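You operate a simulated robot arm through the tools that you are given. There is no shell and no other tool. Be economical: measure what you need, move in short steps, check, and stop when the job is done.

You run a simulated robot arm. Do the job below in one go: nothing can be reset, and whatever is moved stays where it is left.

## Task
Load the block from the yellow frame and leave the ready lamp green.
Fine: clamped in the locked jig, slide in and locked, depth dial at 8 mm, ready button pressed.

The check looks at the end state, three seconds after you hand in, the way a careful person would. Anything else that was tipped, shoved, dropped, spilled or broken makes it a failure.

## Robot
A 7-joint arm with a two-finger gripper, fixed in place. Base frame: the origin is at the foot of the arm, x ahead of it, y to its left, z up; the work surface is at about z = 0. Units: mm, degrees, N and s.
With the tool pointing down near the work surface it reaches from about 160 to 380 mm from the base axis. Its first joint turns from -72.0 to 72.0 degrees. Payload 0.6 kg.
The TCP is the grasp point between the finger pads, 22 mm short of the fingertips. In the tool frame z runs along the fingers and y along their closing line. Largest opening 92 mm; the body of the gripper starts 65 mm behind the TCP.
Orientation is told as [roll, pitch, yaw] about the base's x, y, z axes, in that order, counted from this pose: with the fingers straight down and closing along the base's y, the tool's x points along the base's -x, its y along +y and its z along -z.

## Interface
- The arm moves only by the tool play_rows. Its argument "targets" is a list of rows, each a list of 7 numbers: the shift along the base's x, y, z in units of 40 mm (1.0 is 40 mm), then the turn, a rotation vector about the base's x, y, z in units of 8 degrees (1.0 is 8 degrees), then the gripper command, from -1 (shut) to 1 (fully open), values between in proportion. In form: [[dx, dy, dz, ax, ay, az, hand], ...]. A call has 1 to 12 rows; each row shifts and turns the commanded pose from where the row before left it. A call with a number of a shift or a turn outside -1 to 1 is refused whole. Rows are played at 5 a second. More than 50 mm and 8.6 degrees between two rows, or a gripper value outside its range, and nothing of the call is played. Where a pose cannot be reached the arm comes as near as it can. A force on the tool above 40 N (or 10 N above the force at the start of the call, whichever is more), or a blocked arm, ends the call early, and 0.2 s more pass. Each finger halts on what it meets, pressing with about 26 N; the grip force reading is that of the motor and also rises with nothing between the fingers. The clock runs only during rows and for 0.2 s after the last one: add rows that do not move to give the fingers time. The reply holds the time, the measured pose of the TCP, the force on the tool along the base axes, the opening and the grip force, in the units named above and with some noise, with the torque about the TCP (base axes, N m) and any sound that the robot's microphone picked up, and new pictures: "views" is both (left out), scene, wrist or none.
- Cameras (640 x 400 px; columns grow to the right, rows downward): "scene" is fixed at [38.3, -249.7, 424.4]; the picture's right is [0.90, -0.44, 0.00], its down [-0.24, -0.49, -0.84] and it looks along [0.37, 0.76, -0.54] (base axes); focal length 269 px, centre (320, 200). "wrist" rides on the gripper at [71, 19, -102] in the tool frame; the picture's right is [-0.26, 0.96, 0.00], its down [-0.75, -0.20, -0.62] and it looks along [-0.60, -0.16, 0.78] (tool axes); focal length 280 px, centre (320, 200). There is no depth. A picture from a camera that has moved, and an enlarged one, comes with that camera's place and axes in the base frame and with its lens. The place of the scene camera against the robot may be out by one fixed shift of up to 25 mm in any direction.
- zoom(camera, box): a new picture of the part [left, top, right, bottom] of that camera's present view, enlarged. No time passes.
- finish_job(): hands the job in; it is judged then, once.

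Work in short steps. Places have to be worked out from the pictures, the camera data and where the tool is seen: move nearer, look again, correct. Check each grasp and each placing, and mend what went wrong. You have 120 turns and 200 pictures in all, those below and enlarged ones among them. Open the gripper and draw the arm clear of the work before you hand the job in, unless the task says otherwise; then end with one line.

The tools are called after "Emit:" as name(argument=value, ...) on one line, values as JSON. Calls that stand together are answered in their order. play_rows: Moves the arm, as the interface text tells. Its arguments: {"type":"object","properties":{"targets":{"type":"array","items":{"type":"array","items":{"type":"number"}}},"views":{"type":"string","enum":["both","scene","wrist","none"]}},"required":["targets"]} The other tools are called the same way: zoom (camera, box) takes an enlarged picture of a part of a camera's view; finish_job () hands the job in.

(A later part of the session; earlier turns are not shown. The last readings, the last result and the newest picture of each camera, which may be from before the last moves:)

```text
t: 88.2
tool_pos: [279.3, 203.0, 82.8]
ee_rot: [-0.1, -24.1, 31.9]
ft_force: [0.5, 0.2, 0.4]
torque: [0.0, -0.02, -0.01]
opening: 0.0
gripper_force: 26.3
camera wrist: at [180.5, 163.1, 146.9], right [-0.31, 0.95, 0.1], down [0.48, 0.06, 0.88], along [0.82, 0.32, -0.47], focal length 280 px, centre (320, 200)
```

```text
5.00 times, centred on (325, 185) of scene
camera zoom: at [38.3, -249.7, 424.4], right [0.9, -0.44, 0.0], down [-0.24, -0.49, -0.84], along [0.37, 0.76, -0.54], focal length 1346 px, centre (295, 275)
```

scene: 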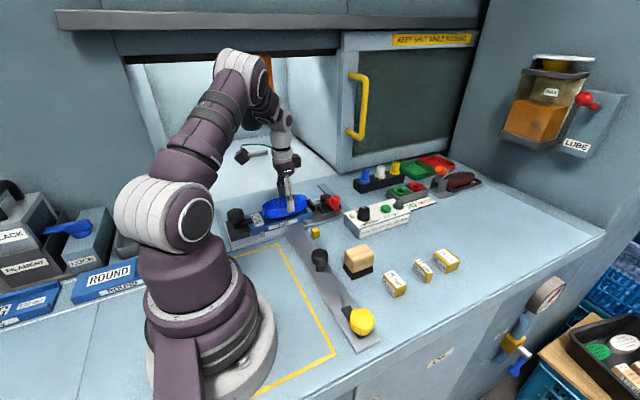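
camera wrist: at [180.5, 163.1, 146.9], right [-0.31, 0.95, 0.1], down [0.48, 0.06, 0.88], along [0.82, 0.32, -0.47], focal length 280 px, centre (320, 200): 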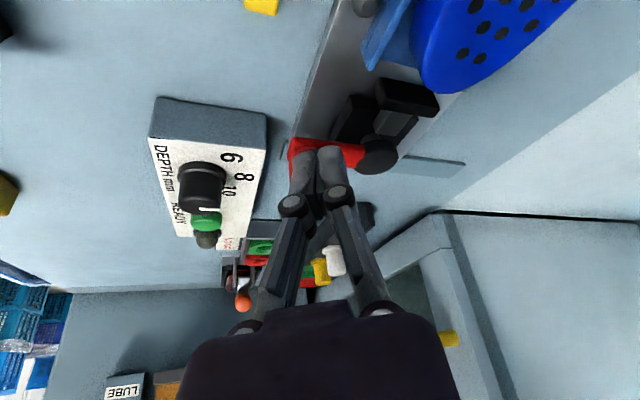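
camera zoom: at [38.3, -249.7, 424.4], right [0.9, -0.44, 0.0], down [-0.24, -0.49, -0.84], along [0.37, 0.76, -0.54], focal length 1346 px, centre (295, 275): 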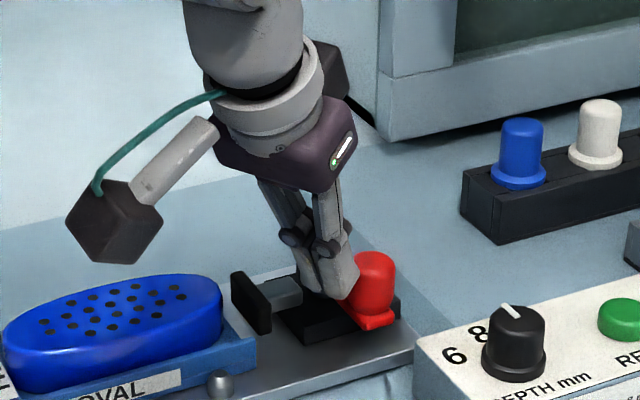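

Clear of the knob. I lower to z≈60 and sweep the knob along its arc to about 40°.

Emit:
play_rows(targets=[[0, 0, -0.3, 0, 0, 0, -1], [0, 0, -0.27, 0, 0, 0, -1], [0.16, -0.02, 0, 0, 0, 0, -1], [0.16, -0.03, 0, 0, 0, 0, -1], [0.23, -0.02, 0, 0, 0, 0, -1], [0.23, 0.01, 0, 0, 0, 0, -1], [0.23, 0.05, 0, 0, 0, 0, -1], [0, 0, 0, 0, 0, 0, -1]], views="wrist")

Emit:
zoom(camera="scene", box=[265, 145, 385, 225])

```text
t: 90.0
tool_pos: [320.4, 201.5, 59.3]
ee_rot: [-0.2, -23.9, 32.0]
ft_force: [-0.3, 0.3, -0.4]
torque: [-0.03, 0.01, 0.02]
opening: 0.0
gripper_force: 26.1
camera wrist: at [220.9, 161.8, 125.1], right [-0.31, 0.95, 0.1], down [0.48, 0.06, 0.88], along [0.82, 0.32, -0.47], focal length 280 px, centre (320, 200)
```

wrist: 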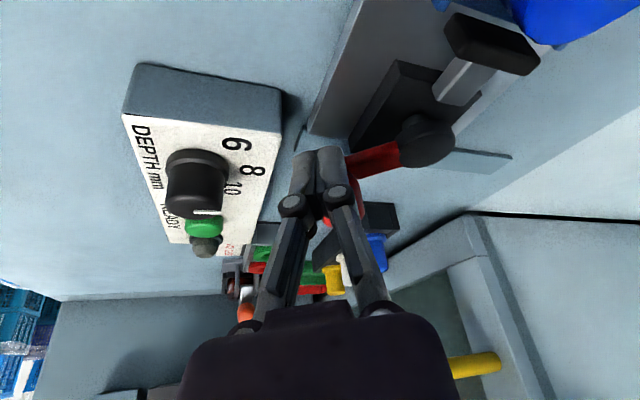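

```text
5.00 times, centred on (325, 185) of scene
camera zoom: at [38.3, -249.7, 424.4], right [0.9, -0.44, 0.0], down [-0.24, -0.49, -0.84], along [0.37, 0.76, -0.54], focal length 1346 px, centre (295, 275)
```

zoom: 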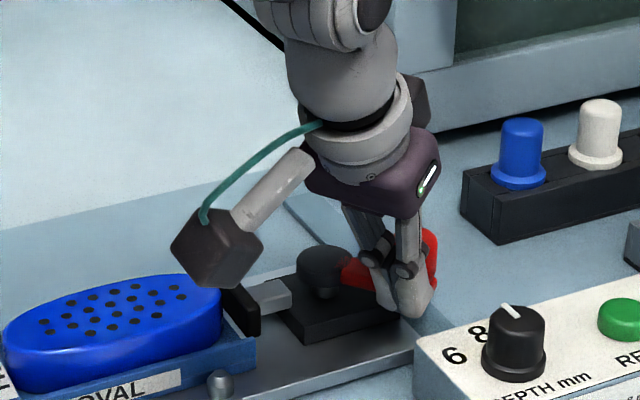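

The lever turns and the pad nears the block. I continue around the arc toward 70°.

Emit:
play_rows(targets=[[0.21, 0.09, 0, 0, 0, 0, -1], [0.2, 0.13, 0, 0, 0, 0, -1], [0.17, 0.16, 0, 0, 0, 0, -1], [0.08, 0.1, 0, 0, 0, 0, -1], [0, 0, 0, 0, 0, 0, -1]], views="wrist")

Emit:
zoom(camera="scene", box=[265, 145, 385, 225])

```text
t: 91.2
tool_pos: [346.5, 221.1, 60.2]
ee_rot: [-0.2, -23.8, 31.9]
ft_force: [-4.0, -6.3, -4.9]
torque: [-0.13, 0.04, 0.03]
opening: 0.0
gripper_force: 26.1
camera wrist: at [247.6, 181.7, 125.1], right [-0.31, 0.95, 0.1], down [0.48, 0.06, 0.88], along [0.82, 0.32, -0.47], focal length 280 px, centre (320, 200)
```

wrist: 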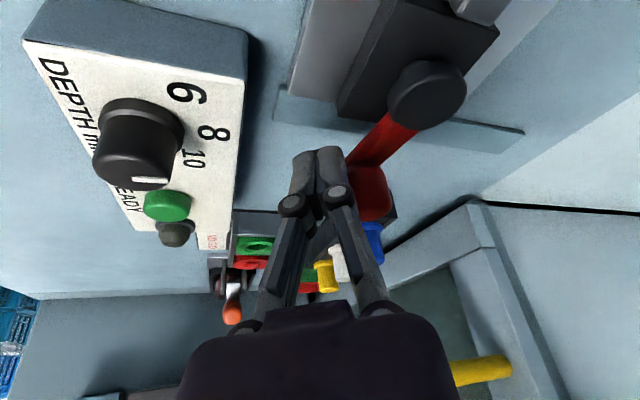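

```text
5.00 times, centred on (325, 185) of scene
camera zoom: at [38.3, -249.6, 424.4], right [0.9, -0.44, 0.0], down [-0.24, -0.49, -0.84], along [0.37, 0.76, -0.54], focal length 1346 px, centre (295, 275)
```

zoom: 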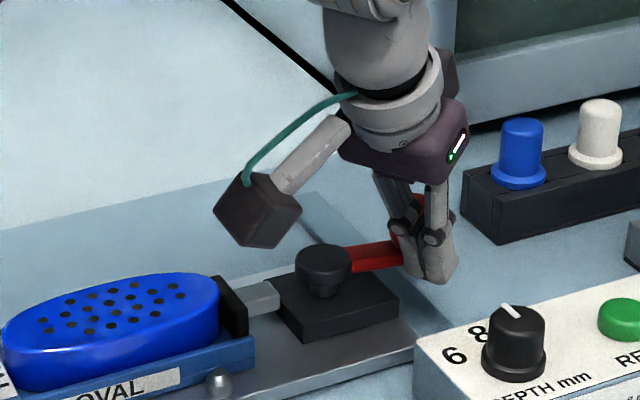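

The pad is now at the block and resistance begins (~9 N). I push further along the arc to lock it.

Emit:
play_rows(targets=[[0.07, 0.1, 0, 0, 0, 0, -1], [0.06, 0.1, 0, 0, 0, 0, -1], [0.05, 0.1, 0, 0, 0, 0, -1], [0.05, 0.1, 0, 0, 0, 0, -1], [0, 0, 0, 0, 0, 0, -1]], views="wrist")

Emit:
zoom(camera="scene", box=[265, 145, 385, 225])

```text
t: 92.5
tool_pos: [354.7, 237.8, 59.9]
ee_rot: [-0.1, -24.1, 32.0]
ft_force: [-0.5, -0.7, 0.6]
torque: [-0.01, 0.02, 0.0]
opening: 0.0
gripper_force: 26.4
camera wrist: at [256.5, 198.4, 125.7], right [-0.31, 0.95, 0.1], down [0.48, 0.06, 0.88], along [0.82, 0.32, -0.47], focal length 280 px, centre (320, 200)
```

wrist: 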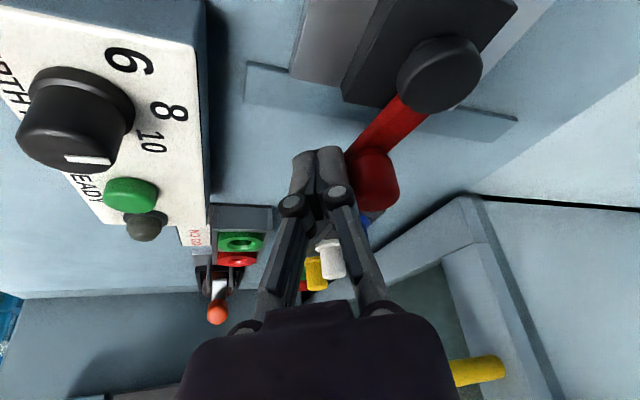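

```text
5.00 times, centred on (325, 185) of scene
camera zoom: at [38.3, -249.6, 424.4], right [0.9, -0.44, 0.0], down [-0.24, -0.49, -0.84], along [0.37, 0.76, -0.54], focal length 1346 px, centre (295, 275)
```

zoom: 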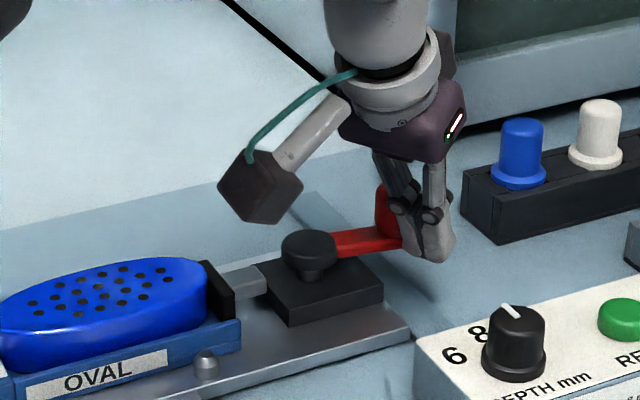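

The lever now points fully to +x (≈90°, clamp closed on the block) and the whole slide began moving +y, so that plate is indeed the slide. I back off, rise, and go look at the slide handle and yellow lock.

Emit:
play_rows(targets=[[-0.1, -0.2, 0, 0, 0, 0, -1], [-0.2, -0.1, 0.6, 0, 0, 0, -1], [-0.3, -0.2, 0.8, -0.53, 0.85, 0, -1], [-0.5, -0.5, 0.2, -0.53, 0.85, 0, -1], [-0.6, -0.6, 0, -0.53, 0.85, -0.5, -1], [-0.6, -0.6, 0, 0, 0, -1, -1], [-0.5, -0.8, 0, 0, 0, -1, -1], [-0.4, -0.8, 0, 0, 0, -1, -1], [0, -0.8, 0, 0, 0, -0.5, -1], [0, -0.5, 0, 0, 0, 0, -1], [0, 0, 0, 0, 0, 0, -1]])

Emit:
zoom(camera="scene", box=[215, 145, 375, 245])

Emit:
zoom(camera="scene", box=[285, 230, 405, 360])

```text
refused: row 5 steps farther than a row can; nothing moved
```

```text
4.00 times, centred on (295, 195) of scene
camera zoom: at [38.3, -249.6, 424.4], right [0.9, -0.44, 0.0], down [-0.24, -0.49, -0.84], along [0.37, 0.76, -0.54], focal length 1077 px, centre (420, 220)
```

zoom: 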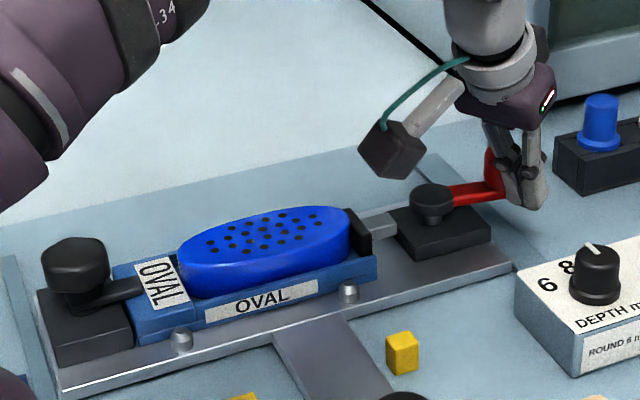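

```text
3.08 times, centred on (345, 295) of scene
camera zoom: at [38.3, -249.6, 424.4], right [0.9, -0.44, 0.0], down [-0.24, -0.49, -0.84], along [0.37, 0.76, -0.54], focal length 828 px, centre (243, -92)
```

zoom: 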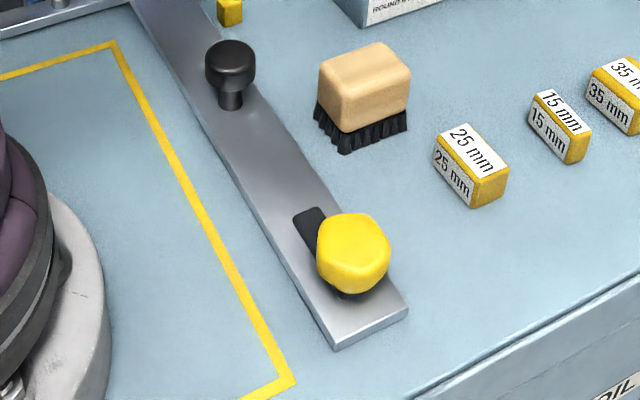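

Clamp is closed on the block. I retry the retreat with smaller rows.

Emit:
play_rows(targets=[[-0.1, -0.2, 0, 0, 0, 0, -1], [-0.2, -0.1, 0.6, 0, 0, 0, -1], [-0.3, -0.2, 0.8, -0.53, 0.85, 0, -1], [-0.5, -0.5, 0.2, -0.53, 0.85, 0, -1], [-0.6, -0.6, 0, -0.5, 0.8, 0, -1], [-0.6, -0.6, 0, 0, 0, -1, -1], [-0.5, -0.8, 0, 0, 0, -1, -1], [-0.4, -0.8, 0, 0, 0, -1, -1], [0, -0.8, 0, 0, 0, -1, -1], [0, -0.8, 0, 0, 0, 0, -1], [0, 0, 0, 0, 0, 0, -1]], views="wrist")

Emit:
zoom(camera="scene", box=[215, 145, 375, 245])

```text
t: 94.8
tool_pos: [226.0, 21.6, 123.8]
ee_rot: [-0.1, -0.4, 0.0]
ft_force: [0.4, 0.5, 0.0]
torque: [0.0, 0.0, 0.01]
opening: 0.3
gripper_force: 25.8
camera wrist: at [156.1, 41.2, 226.2], right [0.26, 0.96, 0.0], down [0.75, -0.2, 0.63], along [0.61, -0.17, -0.78], focal length 280 px, centre (320, 200)
```

wrist: 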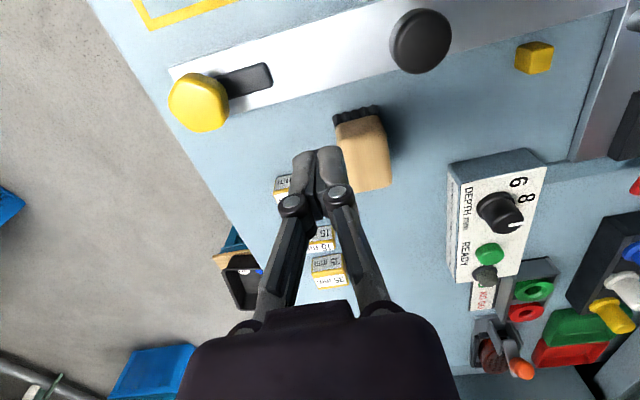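

```text
4.00 times, centred on (295, 195) of scene
camera zoom: at [38.3, -249.7, 424.4], right [0.9, -0.44, 0.0], down [-0.24, -0.49, -0.84], along [0.37, 0.76, -0.54], focal length 1077 px, centre (420, 220)
```

zoom: 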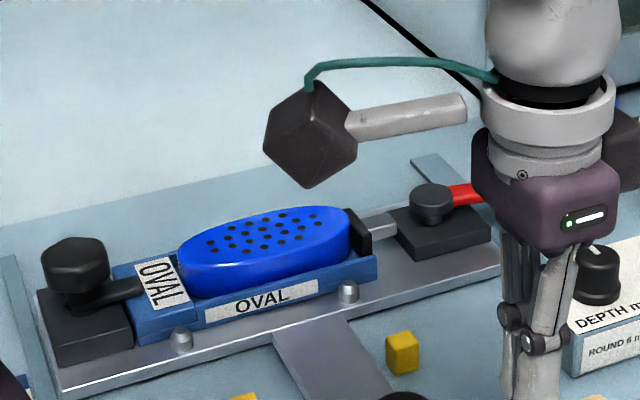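

Emit:
zoom(camera="wrist", box=[150, 10, 310, 140])

Emit:
zoom(camera="wrist", box=[370, 0, 590, 130])

```text
3.08 times, centred on (230, 75) of wrist
camera zoom: at [156.1, 41.2, 226.2], right [0.26, 0.96, 0.0], down [0.75, -0.2, 0.63], along [0.61, -0.17, -0.78], focal length 863 px, centre (597, 585)
```

zoom: 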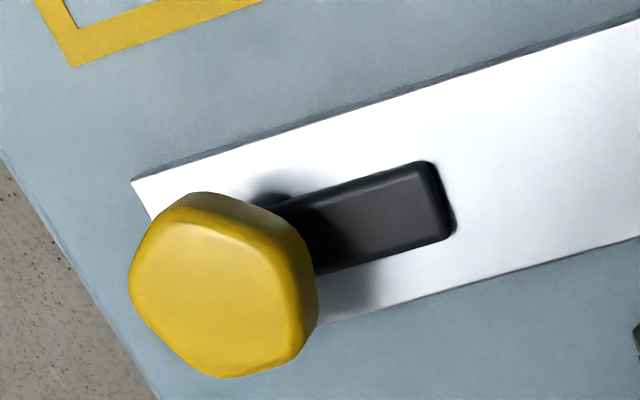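

```text
2.91 times, centred on (480, 65) of wrist
camera zoom: at [156.1, 41.2, 226.2], right [0.26, 0.96, 0.0], down [0.75, -0.2, 0.63], along [0.61, -0.17, -0.78], focal length 816 px, centre (-146, 593)
```

zoom: 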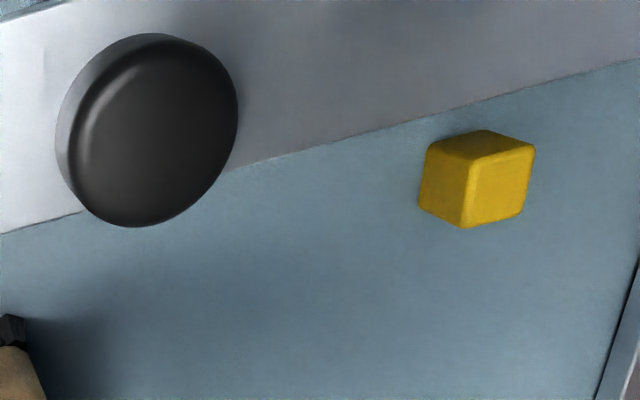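

The latch arm sits along the bar and a yellow catch stands beside it further in. I go behind the handle (≈(200,87)) and push the slide in +y.

Emit:
play_rows(targets=[[-0.6, 0.7, 0, 0, 0, 0, -1], [0, 0, -0.8, 0, 0, 0, -1], [0, 0, -0.8, 0, 0, 0, -1], [0, 0, -0.25, 0, 0, 0, -1], [0, 0, 0, 0, 0, 0, -1]])

Emit:
zoom(camera="scene", box=[265, 210, 385, 300])

```text
t: 96.0
tool_pos: [202.3, 50.6, 50.0]
ee_rot: [-0.3, -0.4, 0.0]
ft_force: [0.8, 0.0, 0.5]
torque: [0.03, 0.01, -0.03]
opening: 0.0
gripper_force: 25.7
camera wrist: at [132.9, 69.9, 151.7], right [0.26, 0.96, 0.0], down [0.75, -0.2, 0.63], along [0.61, -0.17, -0.78], focal length 280 px, centre (320, 200)
```

scene: 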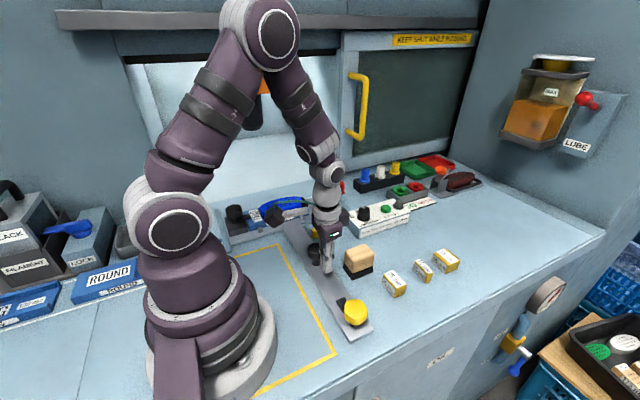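
wrist: 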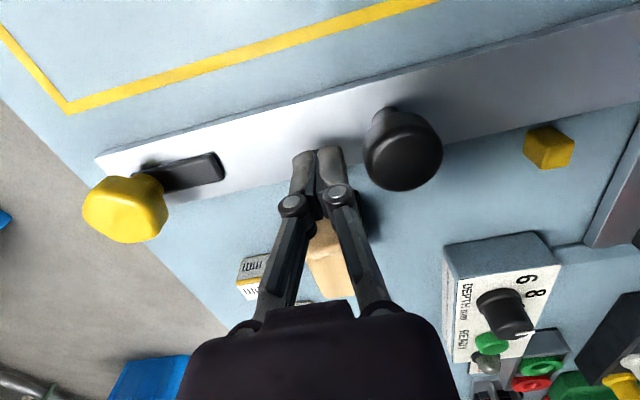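

```text
4.44 times, centred on (325, 255) of scene
camera zoom: at [38.3, -249.7, 424.4], right [0.9, -0.44, 0.0], down [-0.24, -0.49, -0.84], along [0.37, 0.76, -0.54], focal length 1197 px, centre (298, -44)
```

zoom: 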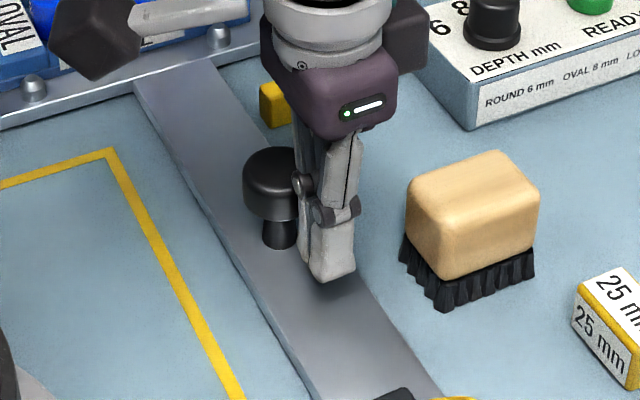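

Aligned behind the handle; push +y in 8–10 mm steps.

Emit:
play_rows(targets=[[-0.12, 0.2, 0, 0, 0, 0, -1], [0, 0.2, 0, 0, 0, 0, -1], [0, 0.2, 0, 0, 0, 0, -1], [0, 0.25, 0, 0, 0, 0, -1], [0, 0.25, 0, 0, 0, 0, -1], [0, 0.25, 0, 0, 0, 0, -1], [0, 0.25, 0, 0, 0, 0, -1], [0, 0, 0, 0, 0, 0, -1]])

```text
t: 97.8
tool_pos: [198.9, 113.5, 49.3]
ee_rot: [-0.2, -0.4, 0.0]
ft_force: [0.2, 0.4, 0.4]
torque: [0.02, 0.0, 0.02]
opening: 0.0
gripper_force: 25.9
camera wrist: at [128.0, 132.8, 152.0], right [0.26, 0.96, 0.0], down [0.75, -0.2, 0.63], along [0.61, -0.17, -0.78], focal length 280 px, centre (320, 200)
```

scene: 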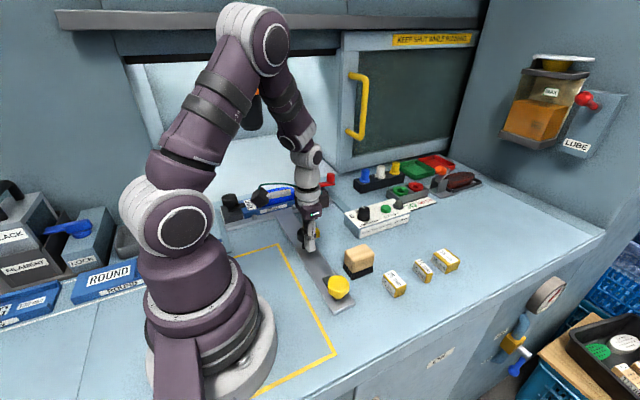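
wrist: 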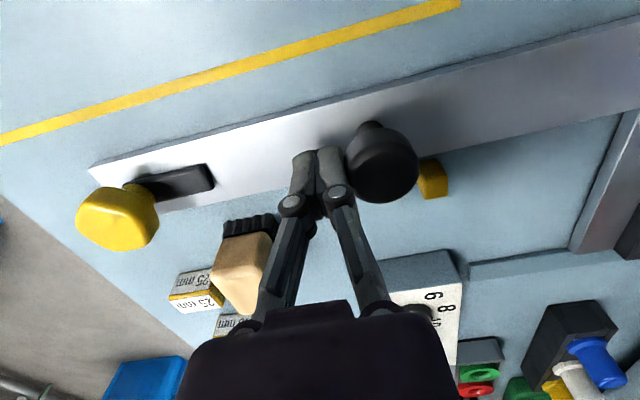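

Slide moves freely. I continue pushing, watching for the end stop.

Emit:
play_rows(targets=[[0, 0.25, 0, 0, 0, 0, -1], [0, 0.25, 0, 0, 0, 0, -1], [0, 0.25, 0, 0, 0, 0, -1], [0, 0.25, 0, 0, 0, 0, -1], [0, 0.25, 0, 0, 0, 0, -1], [0, 0.25, 0, 0, 0, 0, -1], [0, 0, 0, 0, 0, 0, -1]])

Emit:
zoom(camera="scene", box=[195, 130, 355, 230])

```text
t: 99.5
tool_pos: [198.6, 174.2, 48.8]
ee_rot: [-0.1, -0.4, 0.0]
ft_force: [-0.3, 0.0, 0.0]
torque: [0.0, 0.03, 0.0]
opening: 0.0
gripper_force: 26.2
camera wrist: at [128.6, 193.2, 151.8], right [0.26, 0.96, 0.0], down [0.75, -0.2, 0.63], along [0.61, -0.17, -0.78], focal length 280 px, centre (320, 200)
```

scene: 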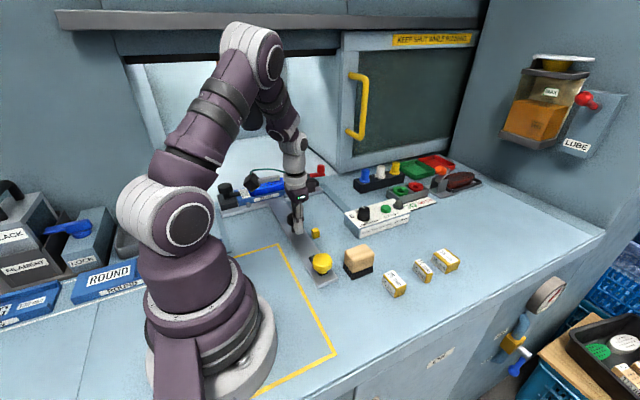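
wrist: 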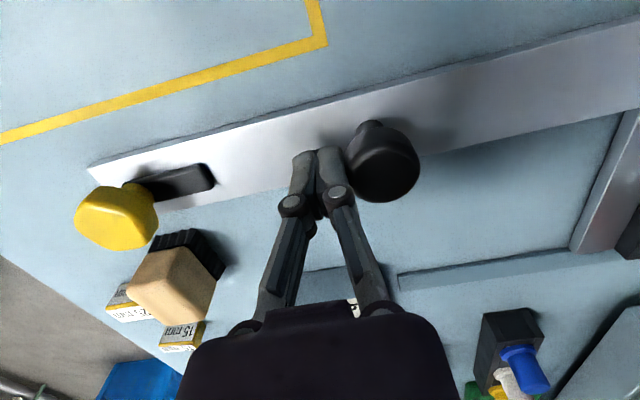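

```text
4.00 times, centred on (275, 180) of scene
camera zoom: at [38.3, -249.6, 424.4], right [0.9, -0.44, 0.0], down [-0.24, -0.49, -0.84], along [0.37, 0.76, -0.54], focal length 1077 px, centre (500, 280)
```

zoom: 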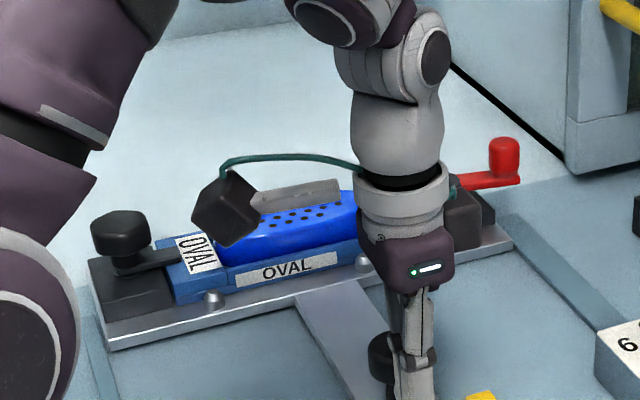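

Still free, and the red lever clears the chamber frame. The latch arm length matches the yellow catch (x≈241,y≈171), so the slide likely travels ~130 mm more. Keep pushing.

Emit:
play_rows(targets=[[0, 0.25, 0, 0, 0, 0, -1], [0, 0.25, 0, 0, 0, 0, -1], [0, 0.25, 0, 0, 0, 0, -1], [0, 0.25, 0, 0, 0, 0, -1], [0, 0.25, 0, 0, 0, 0, -1], [0, 0.25, 0, 0, 0, 0, -1], [0, 0, 0, 0, 0, 0, -1]])

Emit:
zoom(camera="scene", box=[195, 130, 355, 230])

```text
t: 101.0
tool_pos: [199.3, 233.6, 49.6]
ee_rot: [-0.2, -0.4, 0.0]
ft_force: [-0.4, -0.7, 0.6]
torque: [0.0, 0.02, 0.0]
opening: 0.0
gripper_force: 25.8
camera wrist: at [128.4, 252.7, 152.3], right [0.26, 0.97, 0.0], down [0.75, -0.2, 0.63], along [0.61, -0.17, -0.78], focal length 280 px, centre (320, 200)
```

scene: 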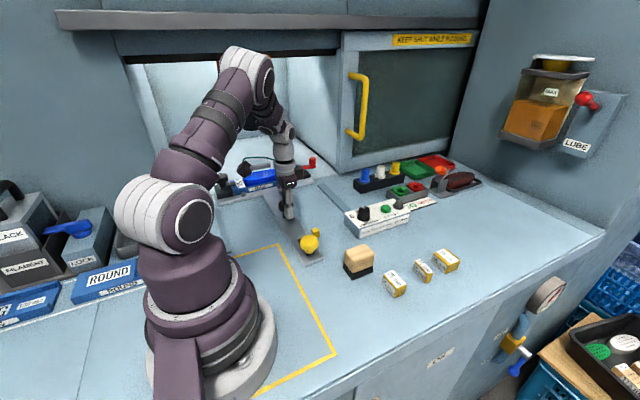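
wrist: 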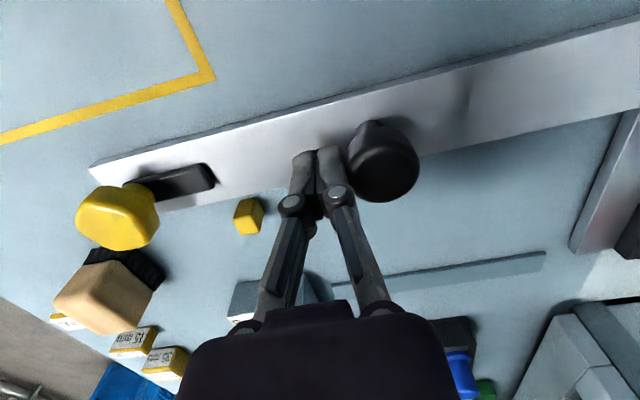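

```text
4.00 times, centred on (275, 180) of scene
camera zoom: at [38.3, -249.6, 424.4], right [0.9, -0.44, 0.0], down [-0.24, -0.49, -0.84], along [0.37, 0.76, -0.54], focal length 1077 px, centre (500, 280)
```

zoom: 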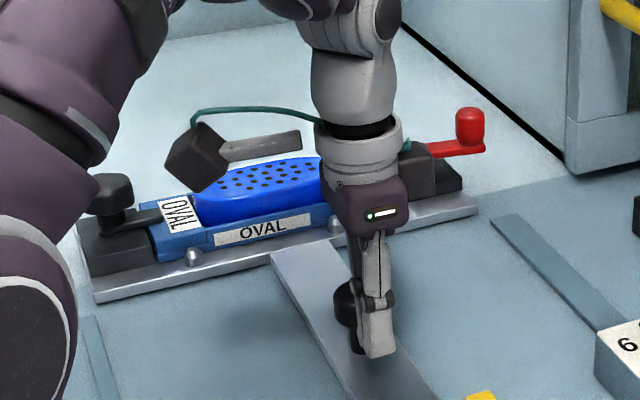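

Still free; continue.

Emit:
play_rows(targets=[[0, 0.25, 0, 0, 0, 0, -1], [0, 0.25, 0, 0, 0, 0, -1], [0, 0.25, 0, 0, 0, 0, -1], [0, 0.25, 0, 0, 0, 0, -1], [0, 0.2, 0, 0, 0, 0, -1], [0, 0, 0, 0, 0, 0, -1]])

Emit:
zoom(camera="scene", box=[205, 130, 365, 260])

```text
t: 102.5
tool_pos: [198.9, 282.0, 50.4]
ee_rot: [-0.1, -0.4, -0.1]
ft_force: [0.2, -1.3, -0.4]
torque: [0.01, 0.0, 0.04]
opening: 0.2
gripper_force: 26.0
camera wrist: at [128.2, 301.4, 152.6], right [0.26, 0.96, 0.0], down [0.75, -0.2, 0.63], along [0.61, -0.17, -0.78], focal length 280 px, centre (320, 200)
```

scene: 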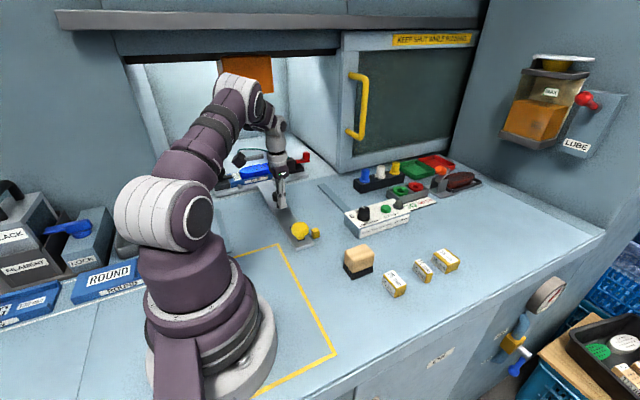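
wrist: 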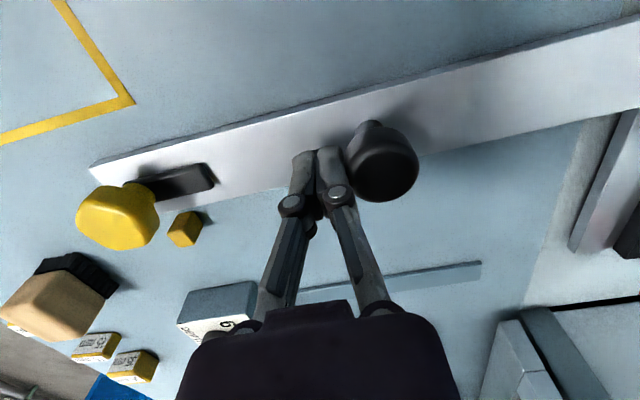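

```text
3.08 times, centred on (285, 195) of scene
camera zoom: at [38.3, -249.6, 424.4], right [0.9, -0.44, 0.0], down [-0.24, -0.49, -0.84], along [0.37, 0.76, -0.54], focal length 828 px, centre (428, 215)
```

zoom: 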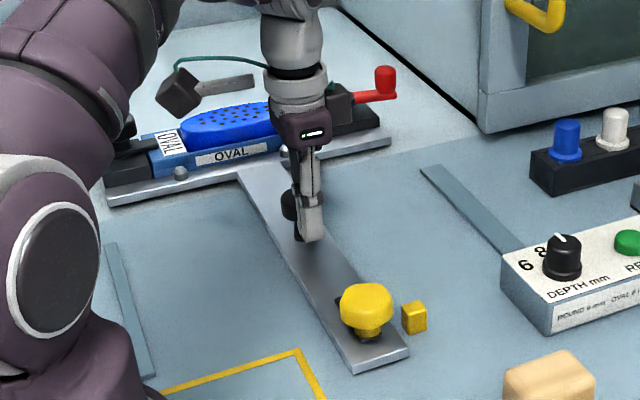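

The yellow knob is nearly level with the catch. I push on in smaller steps to the stop.

Emit:
play_rows(targets=[[0, 0.15, 0, 0, 0, 0, -1], [0, 0.15, 0, 0, 0, 0, -1], [0, 0.15, 0, 0, 0, 0, -1], [0, 0.15, 0, 0, 0, 0, -1], [0, 0, 0, 0, 0, 0, -1]])

Emit:
zoom(camera="scene", box=[205, 130, 365, 260])

```text
t: 103.7
tool_pos: [198.6, 304.7, 50.5]
ee_rot: [-0.3, -0.4, -0.1]
ft_force: [0.8, -13.3, 3.5]
torque: [-0.13, 0.03, -0.02]
opening: 0.0
gripper_force: 25.9
camera wrist: at [128.9, 324.5, 152.2], right [0.26, 0.96, 0.0], down [0.75, -0.2, 0.63], along [0.61, -0.17, -0.78], focal length 280 px, centre (320, 200)
```

scene: 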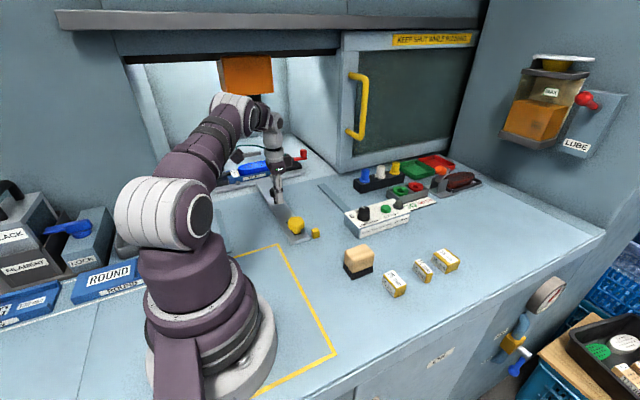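
wrist: 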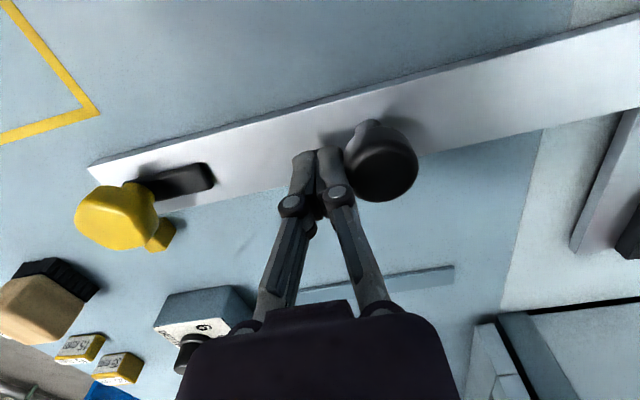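

```text
3.08 times, centred on (285, 195) of scene
camera zoom: at [38.3, -249.7, 424.4], right [0.9, -0.44, 0.0], down [-0.24, -0.49, -0.84], along [0.37, 0.76, -0.54], focal length 828 px, centre (428, 215)
```

zoom: 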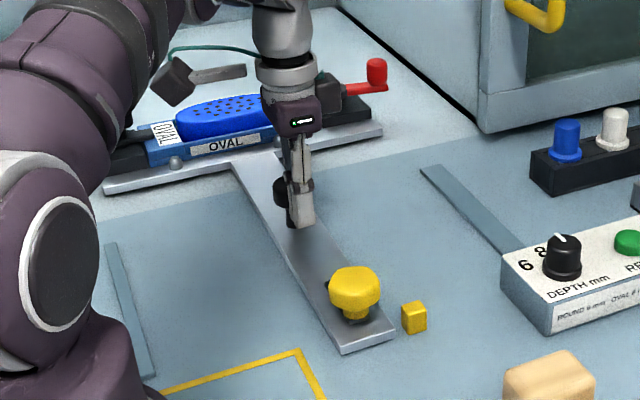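

Resistance 13 N: the stop. I press once more lightly to confirm, then back off and view the latch.

Emit:
play_rows(targets=[[0, 0.05, 0, 0, 0, 0, -1], [0, 0, 0, 0, 0, 0, -1], [0, -0.4, 0, 0, 0, 0, -1], [0, -0.3, 0.9, 0, 0, 0, -1], [0, -0.8, 0.9, 0, 0, 0, -1], [0, -0.8, 0, 0, 0, 0, -1], [-0.3, -0.6, -0.3, 0, 0, 0.2, 0], [0, 0, -0.3, 0, 0, 0, 0.2], [0, 0, 0, 0, 0, 0, 0.2]])

Emit:
zoom(camera="wrist", box=[180, 40, 480, 240])

Emit:
zoom(camera="scene", box=[205, 140, 365, 260])

```text
t: 104.2
tool_pos: [198.2, 303.8, 50.6]
ee_rot: [-0.7, -0.4, -0.4]
ft_force: [-1.1, -9.9, 3.6]
torque: [-0.06, 0.02, 0.0]
opening: 0.0
gripper_force: 26.2
stopped in row 2: the force on the tool passed its limit at 42 N (the readings are from after the stop); the commanded pose is now the measured one
camera wrist: at [129.2, 325.5, 152.0], right [0.27, 0.96, -0.01], down [0.75, -0.2, 0.63], along [0.61, -0.18, -0.78], focal length 280 px, centre (320, 200)
```

scene: 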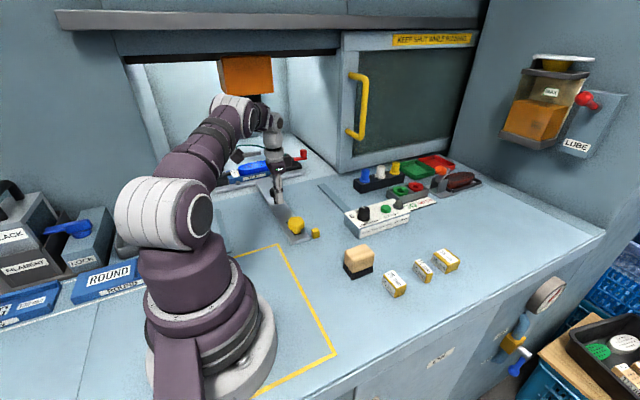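
wrist: 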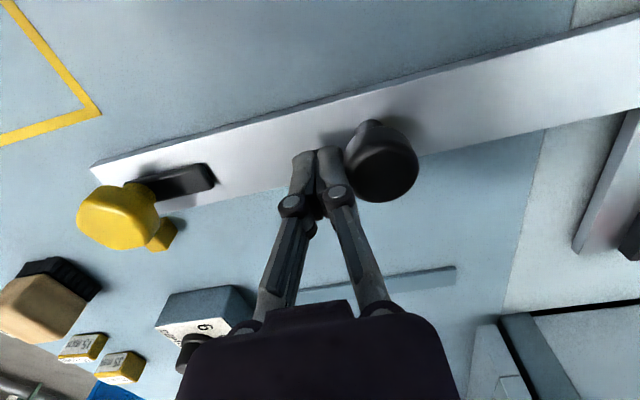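

```text
2.00 times, centred on (330, 140) of wrist
camera zoom: at [129.2, 325.5, 152.0], right [0.27, 0.96, -0.01], down [0.75, -0.2, 0.63], along [0.61, -0.18, -0.78], focal length 561 px, centre (300, 320)
```

zoom: 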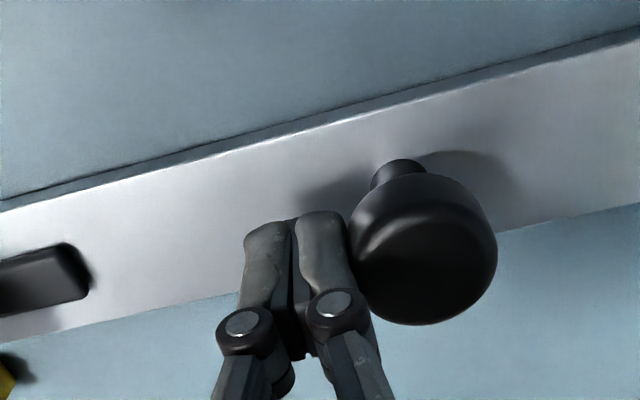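

```text
3.33 times, centred on (285, 200) of scene
camera zoom: at [38.3, -249.6, 424.4], right [0.9, -0.44, 0.0], down [-0.24, -0.49, -0.84], along [0.37, 0.76, -0.54], focal length 898 px, centre (437, 200)
```

zoom: 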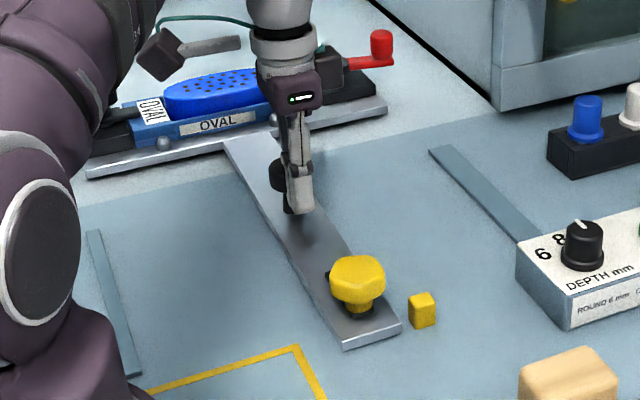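

Solid stop confirmed. I now retreat, rise and go above the yellow knob (≈(199,186)) with an open gripper.

Emit:
play_rows(targets=[[0, -0.3, 0, 0, 0, 0, -1], [0, -0.3, 0.8, 0, 0, 0, -1], [0, -0.8, 0.8, 0, 0, 0, -0.5], [0, -0.8, 0.2, 0, 0, 0, 0.2], [0, -0.75, 0, 0, 0, 0, 0.4], [0, 0, 0, 0.1, 0, 0, 0.4]], views="wrist")

Emit:
zoom(camera="wrist", box=[180, 40, 480, 240])

Emit:
zoom(camera="scene", box=[225, 130, 365, 250])

```text
t: 105.6
tool_pos: [200.1, 187.7, 121.8]
ee_rot: [0.3, -0.3, -0.4]
ft_force: [0.7, -1.1, 0.3]
torque: [0.0, -0.01, 0.0]
opening: 64.4
gripper_force: 0.0
camera wrist: at [129.4, 205.8, 223.5], right [0.27, 0.96, 0.01], down [0.75, -0.21, 0.63], along [0.61, -0.16, -0.78], focal length 280 px, centre (320, 200)
```

wrist: 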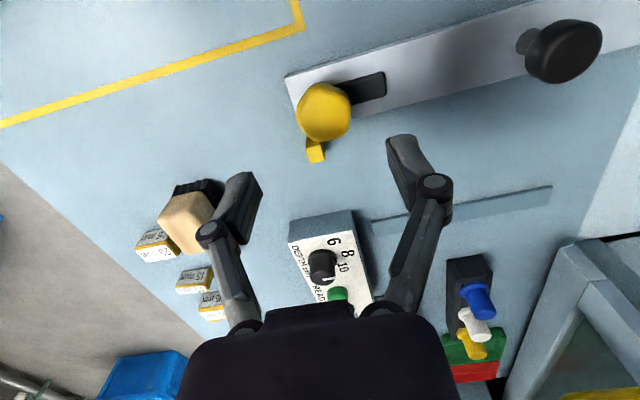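

```text
2.00 times, centred on (330, 140) of wrist
camera zoom: at [129.4, 205.8, 223.5], right [0.27, 0.96, 0.01], down [0.75, -0.21, 0.63], along [0.61, -0.16, -0.78], focal length 561 px, centre (300, 320)
```

zoom: 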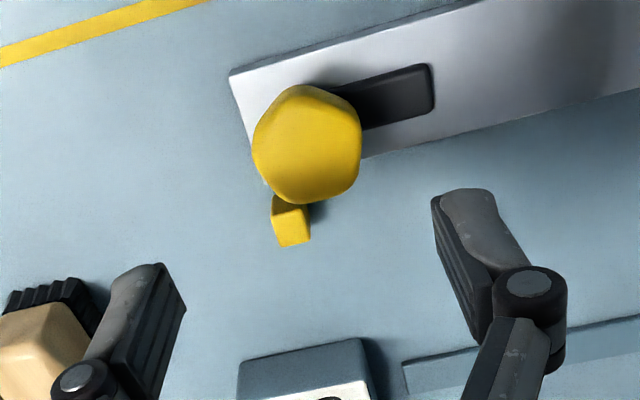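

```text
3.33 times, centred on (295, 190) of scene
camera zoom: at [38.3, -249.7, 424.4], right [0.9, -0.44, 0.0], down [-0.24, -0.49, -0.84], along [0.37, 0.76, -0.54], focal length 898 px, centre (403, 233)
```

zoom: 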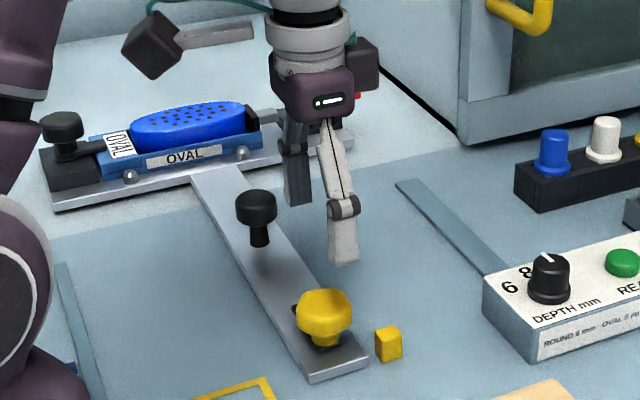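

The latch arm must swing from +y to +x (about -90°) to hook behind the catch. I turn to yaw ~50 and lower toward the yellow knob at (200,190).

Emit:
play_rows(targets=[[0, 0.05, 0, 0, 0, 1, 0.3], [0, 0, 0, 0, 0, 1, 0.3], [0, 0, 0, 0, 0, 1, 0.3], [0, 0, -0.1, 0, 0, 1, 0.3], [0, 0, -0.3, 0, 0, 1, 0.3], [0, 0, -0.5, 0, 0, 1, 0.3], [0, 0, 0, 0, 0, 0, 0.3]], views="wrist")

Emit:
zoom(camera="scene", box=[245, 170, 365, 250])

```text
t: 107.2
tool_pos: [200.3, 190.1, 86.3]
ee_rot: [0.3, -0.3, 47.8]
ft_force: [-0.4, -0.9, 0.0]
torque: [-0.04, -0.02, -0.01]
opening: 59.9
gripper_force: 0.0
camera wrist: at [138.8, 149.7, 188.5], right [-0.54, 0.84, 0.01], down [0.66, 0.42, 0.63], along [0.53, 0.34, -0.78], focal length 280 px, centre (320, 200)
```

wrist: 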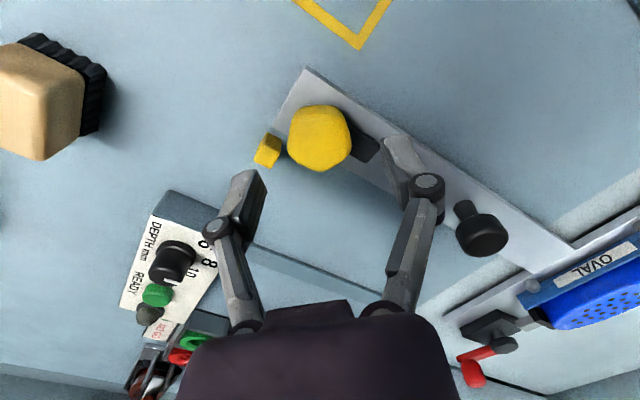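

```text
5.00 times, centred on (305, 210) of scene
camera zoom: at [38.3, -249.7, 424.4], right [0.9, -0.44, 0.0], down [-0.24, -0.49, -0.84], along [0.37, 0.76, -0.54], focal length 1346 px, centre (395, 150)
```

zoom: 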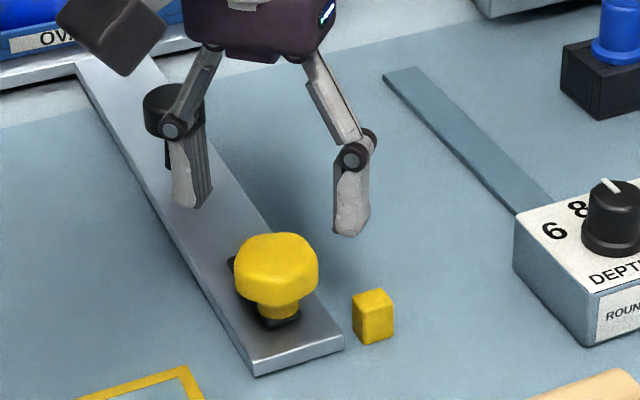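

Triangulated knob head: centre ≈(202,190), top z≈39. I descend to z≈48 and grip it.

Emit:
play_rows(targets=[[0.04, 0, -0.5, 0, 0, 0, 0.3], [0, 0, -0.45, 0, 0, 0, 0.3], [0, 0, 0, 0, 0, 0, 0.1], [0, 0, 0, 0, 0, 0, -0.3], [0, 0, 0, 0, 0, 0, -1], [0, 0, 0, 0, 0, 0, -1]], views="wrist")

Emit:
zoom(camera="scene", box=[245, 170, 365, 250])

```text
t: 108.6
tool_pos: [201.5, 189.3, 48.6]
ee_rot: [0.5, -0.1, 47.9]
ft_force: [-20.3, 5.8, 5.8]
torque: [0.53, 0.0, -0.04]
opening: 36.9
gripper_force: 27.8
camera wrist: at [140.7, 149.0, 151.1], right [-0.54, 0.84, 0.01], down [0.66, 0.42, 0.63], along [0.52, 0.34, -0.78], focal length 280 px, centre (320, 200)
```

wrist: 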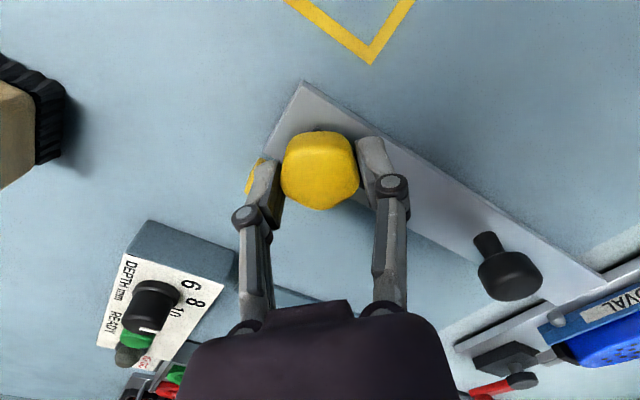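

```text
5.00 times, centred on (305, 210) of scene
camera zoom: at [38.3, -249.7, 424.4], right [0.9, -0.44, 0.0], down [-0.24, -0.49, -0.84], along [0.37, 0.76, -0.54], focal length 1346 px, centre (395, 150)
```

zoom: 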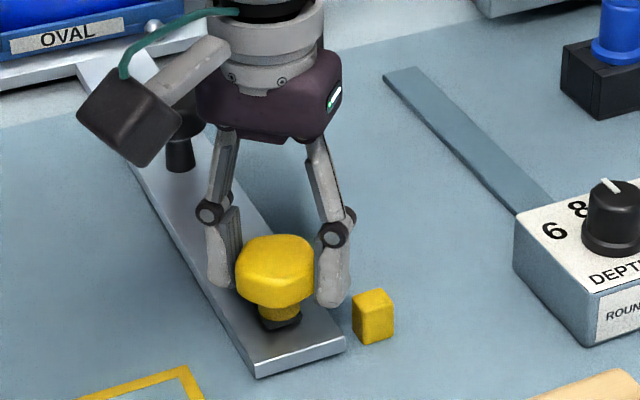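

Gripped. I recentre slightly and start turning clockwise (~-30°), checking forces.

Emit:
play_rows(targets=[[-0.035, 0.015, 0, 0, 0, 0, -1], [0, 0, 0, 0, 0, -0.5, -1], [0, 0, 0, 0, 0, -0.6, -1], [0, 0, 0, 0, 0, -0.8, -1], [0, 0, 0, 0, 0, -0.8, -1], [0, 0, 0, 0, 0, -0.8, -1], [0, 0, 0, 0, 0, 0, -1]], views="wrist")

Emit:
zoom(camera="scene", box=[245, 170, 365, 250])

```text
t: 110.2
tool_pos: [199.3, 189.2, 48.5]
ee_rot: [0.2, -0.5, 19.4]
ft_force: [24.1, 0.7, -0.8]
torque: [0.04, -0.43, 0.01]
opening: 37.3
gripper_force: 27.8
camera wrist: at [127.8, 183.3, 150.5], right [-0.08, 1.0, 0.01], down [0.77, 0.06, 0.63], along [0.63, 0.05, -0.78], focal length 280 px, centre (320, 200)
```

wrist: 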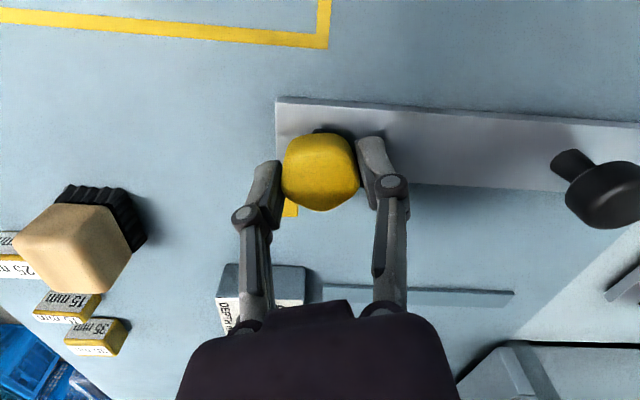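

```text
5.00 times, centred on (305, 210) of scene
camera zoom: at [38.3, -249.7, 424.4], right [0.9, -0.44, 0.0], down [-0.24, -0.49, -0.84], along [0.37, 0.76, -0.54], focal length 1346 px, centre (395, 150)
```

zoom: 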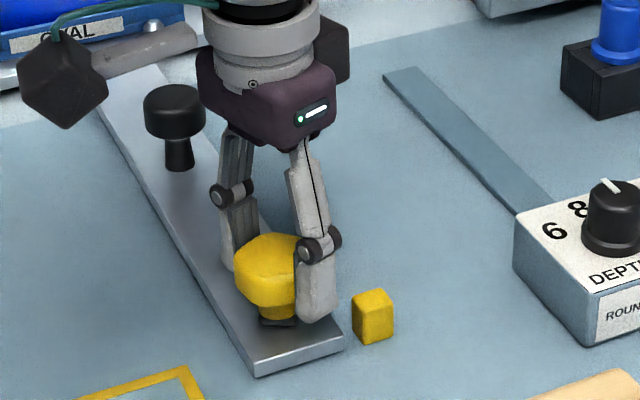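

The knob follows. I recentre +x a bit and continue another ~30°.

Emit:
play_rows(targets=[[0.03, 0, 0, 0, 0, 0, -1], [0, 0, 0, 0, 0, -0.7, -1], [0, 0, 0, 0, 0, -0.8, -1], [0, 0, 0, 0, 0, -0.8, -1], [0, 0, 0, 0, 0, -0.8, -1], [0, 0, 0, 0, 0, -0.7, -1], [0, 0, 0, 0, 0, 0, -1]], views="wrist")

Emit:
zoom(camera="scene", box=[245, 170, 365, 250])

```text
t: 111.8
tool_pos: [200.2, 190.1, 48.0]
ee_rot: [0.3, -0.1, -10.7]
ft_force: [0.0, -1.5, 11.6]
torque: [-0.12, 0.1, -0.01]
opening: 37.2
gripper_force: 27.7
camera wrist: at [134.8, 221.5, 150.7], right [0.44, 0.9, 0.0], down [0.7, -0.34, 0.63], along [0.56, -0.27, -0.78], focal length 280 px, centre (320, 200)
```

wrist: 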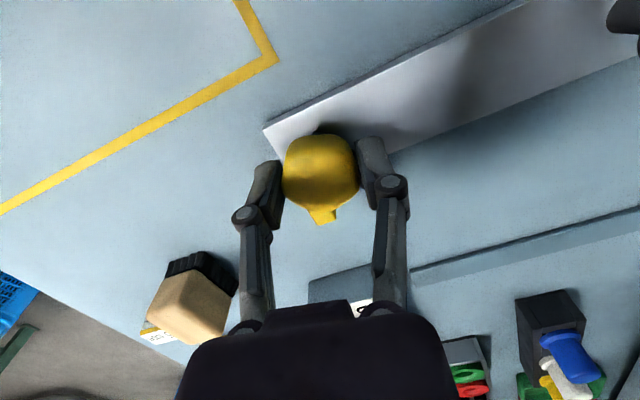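

```text
5.00 times, centred on (305, 210) of scene
camera zoom: at [38.3, -249.7, 424.4], right [0.9, -0.44, 0.0], down [-0.24, -0.49, -0.84], along [0.37, 0.76, -0.54], focal length 1346 px, centre (395, 150)
```

zoom: 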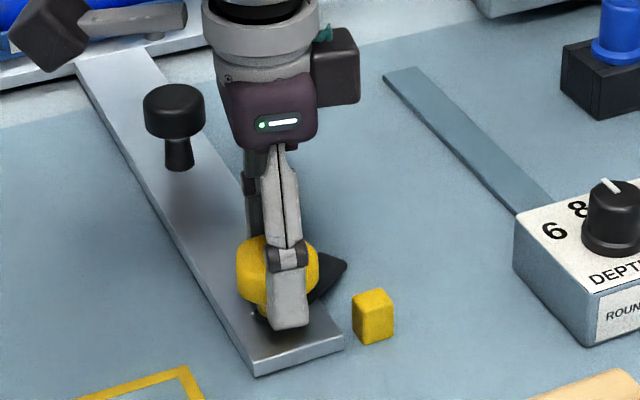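

The latch arm is swinging toward the catch. I continue the last ~30° until it stops.

Emit:
play_rows(targets=[[0, 0, 0, 0, 0, -0.8, -1], [0, 0, 0, 0, 0, -0.8, -1], [0, 0, 0, 0, 0, -0.8, -1], [0, 0, 0, 0, 0, -0.8, -1], [0, 0, 0, 0, 0, -0.6, -1], [0, 0, 0, 0, 0, 0, -1]], views="wrist")

Emit:
zoom(camera="scene", box=[245, 170, 365, 250])

```text
t: 113.2
tool_pos: [200.2, 192.0, 49.1]
ee_rot: [0.0, -0.2, -41.1]
ft_force: [-12.3, -5.0, 12.6]
torque: [-0.25, 0.08, -0.01]
opening: 37.1
gripper_force: 27.5
camera wrist: at [159.9, 251.3, 150.4], right [0.83, 0.55, 0.0], down [0.43, -0.65, 0.63], along [0.35, -0.52, -0.78], focal length 280 px, centre (320, 200)
```

wrist: 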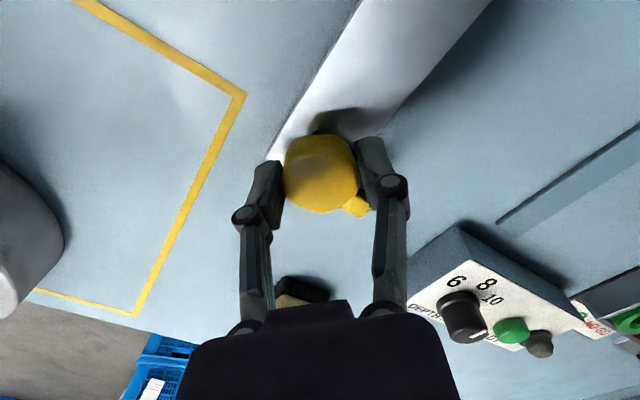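

```text
5.00 times, centred on (305, 210) of scene
camera zoom: at [38.3, -249.7, 424.4], right [0.9, -0.44, 0.0], down [-0.24, -0.49, -0.84], along [0.37, 0.76, -0.54], focal length 1346 px, centre (395, 150)
```

zoom: 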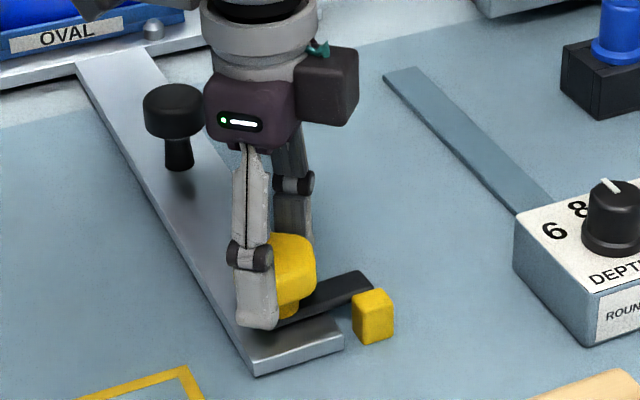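

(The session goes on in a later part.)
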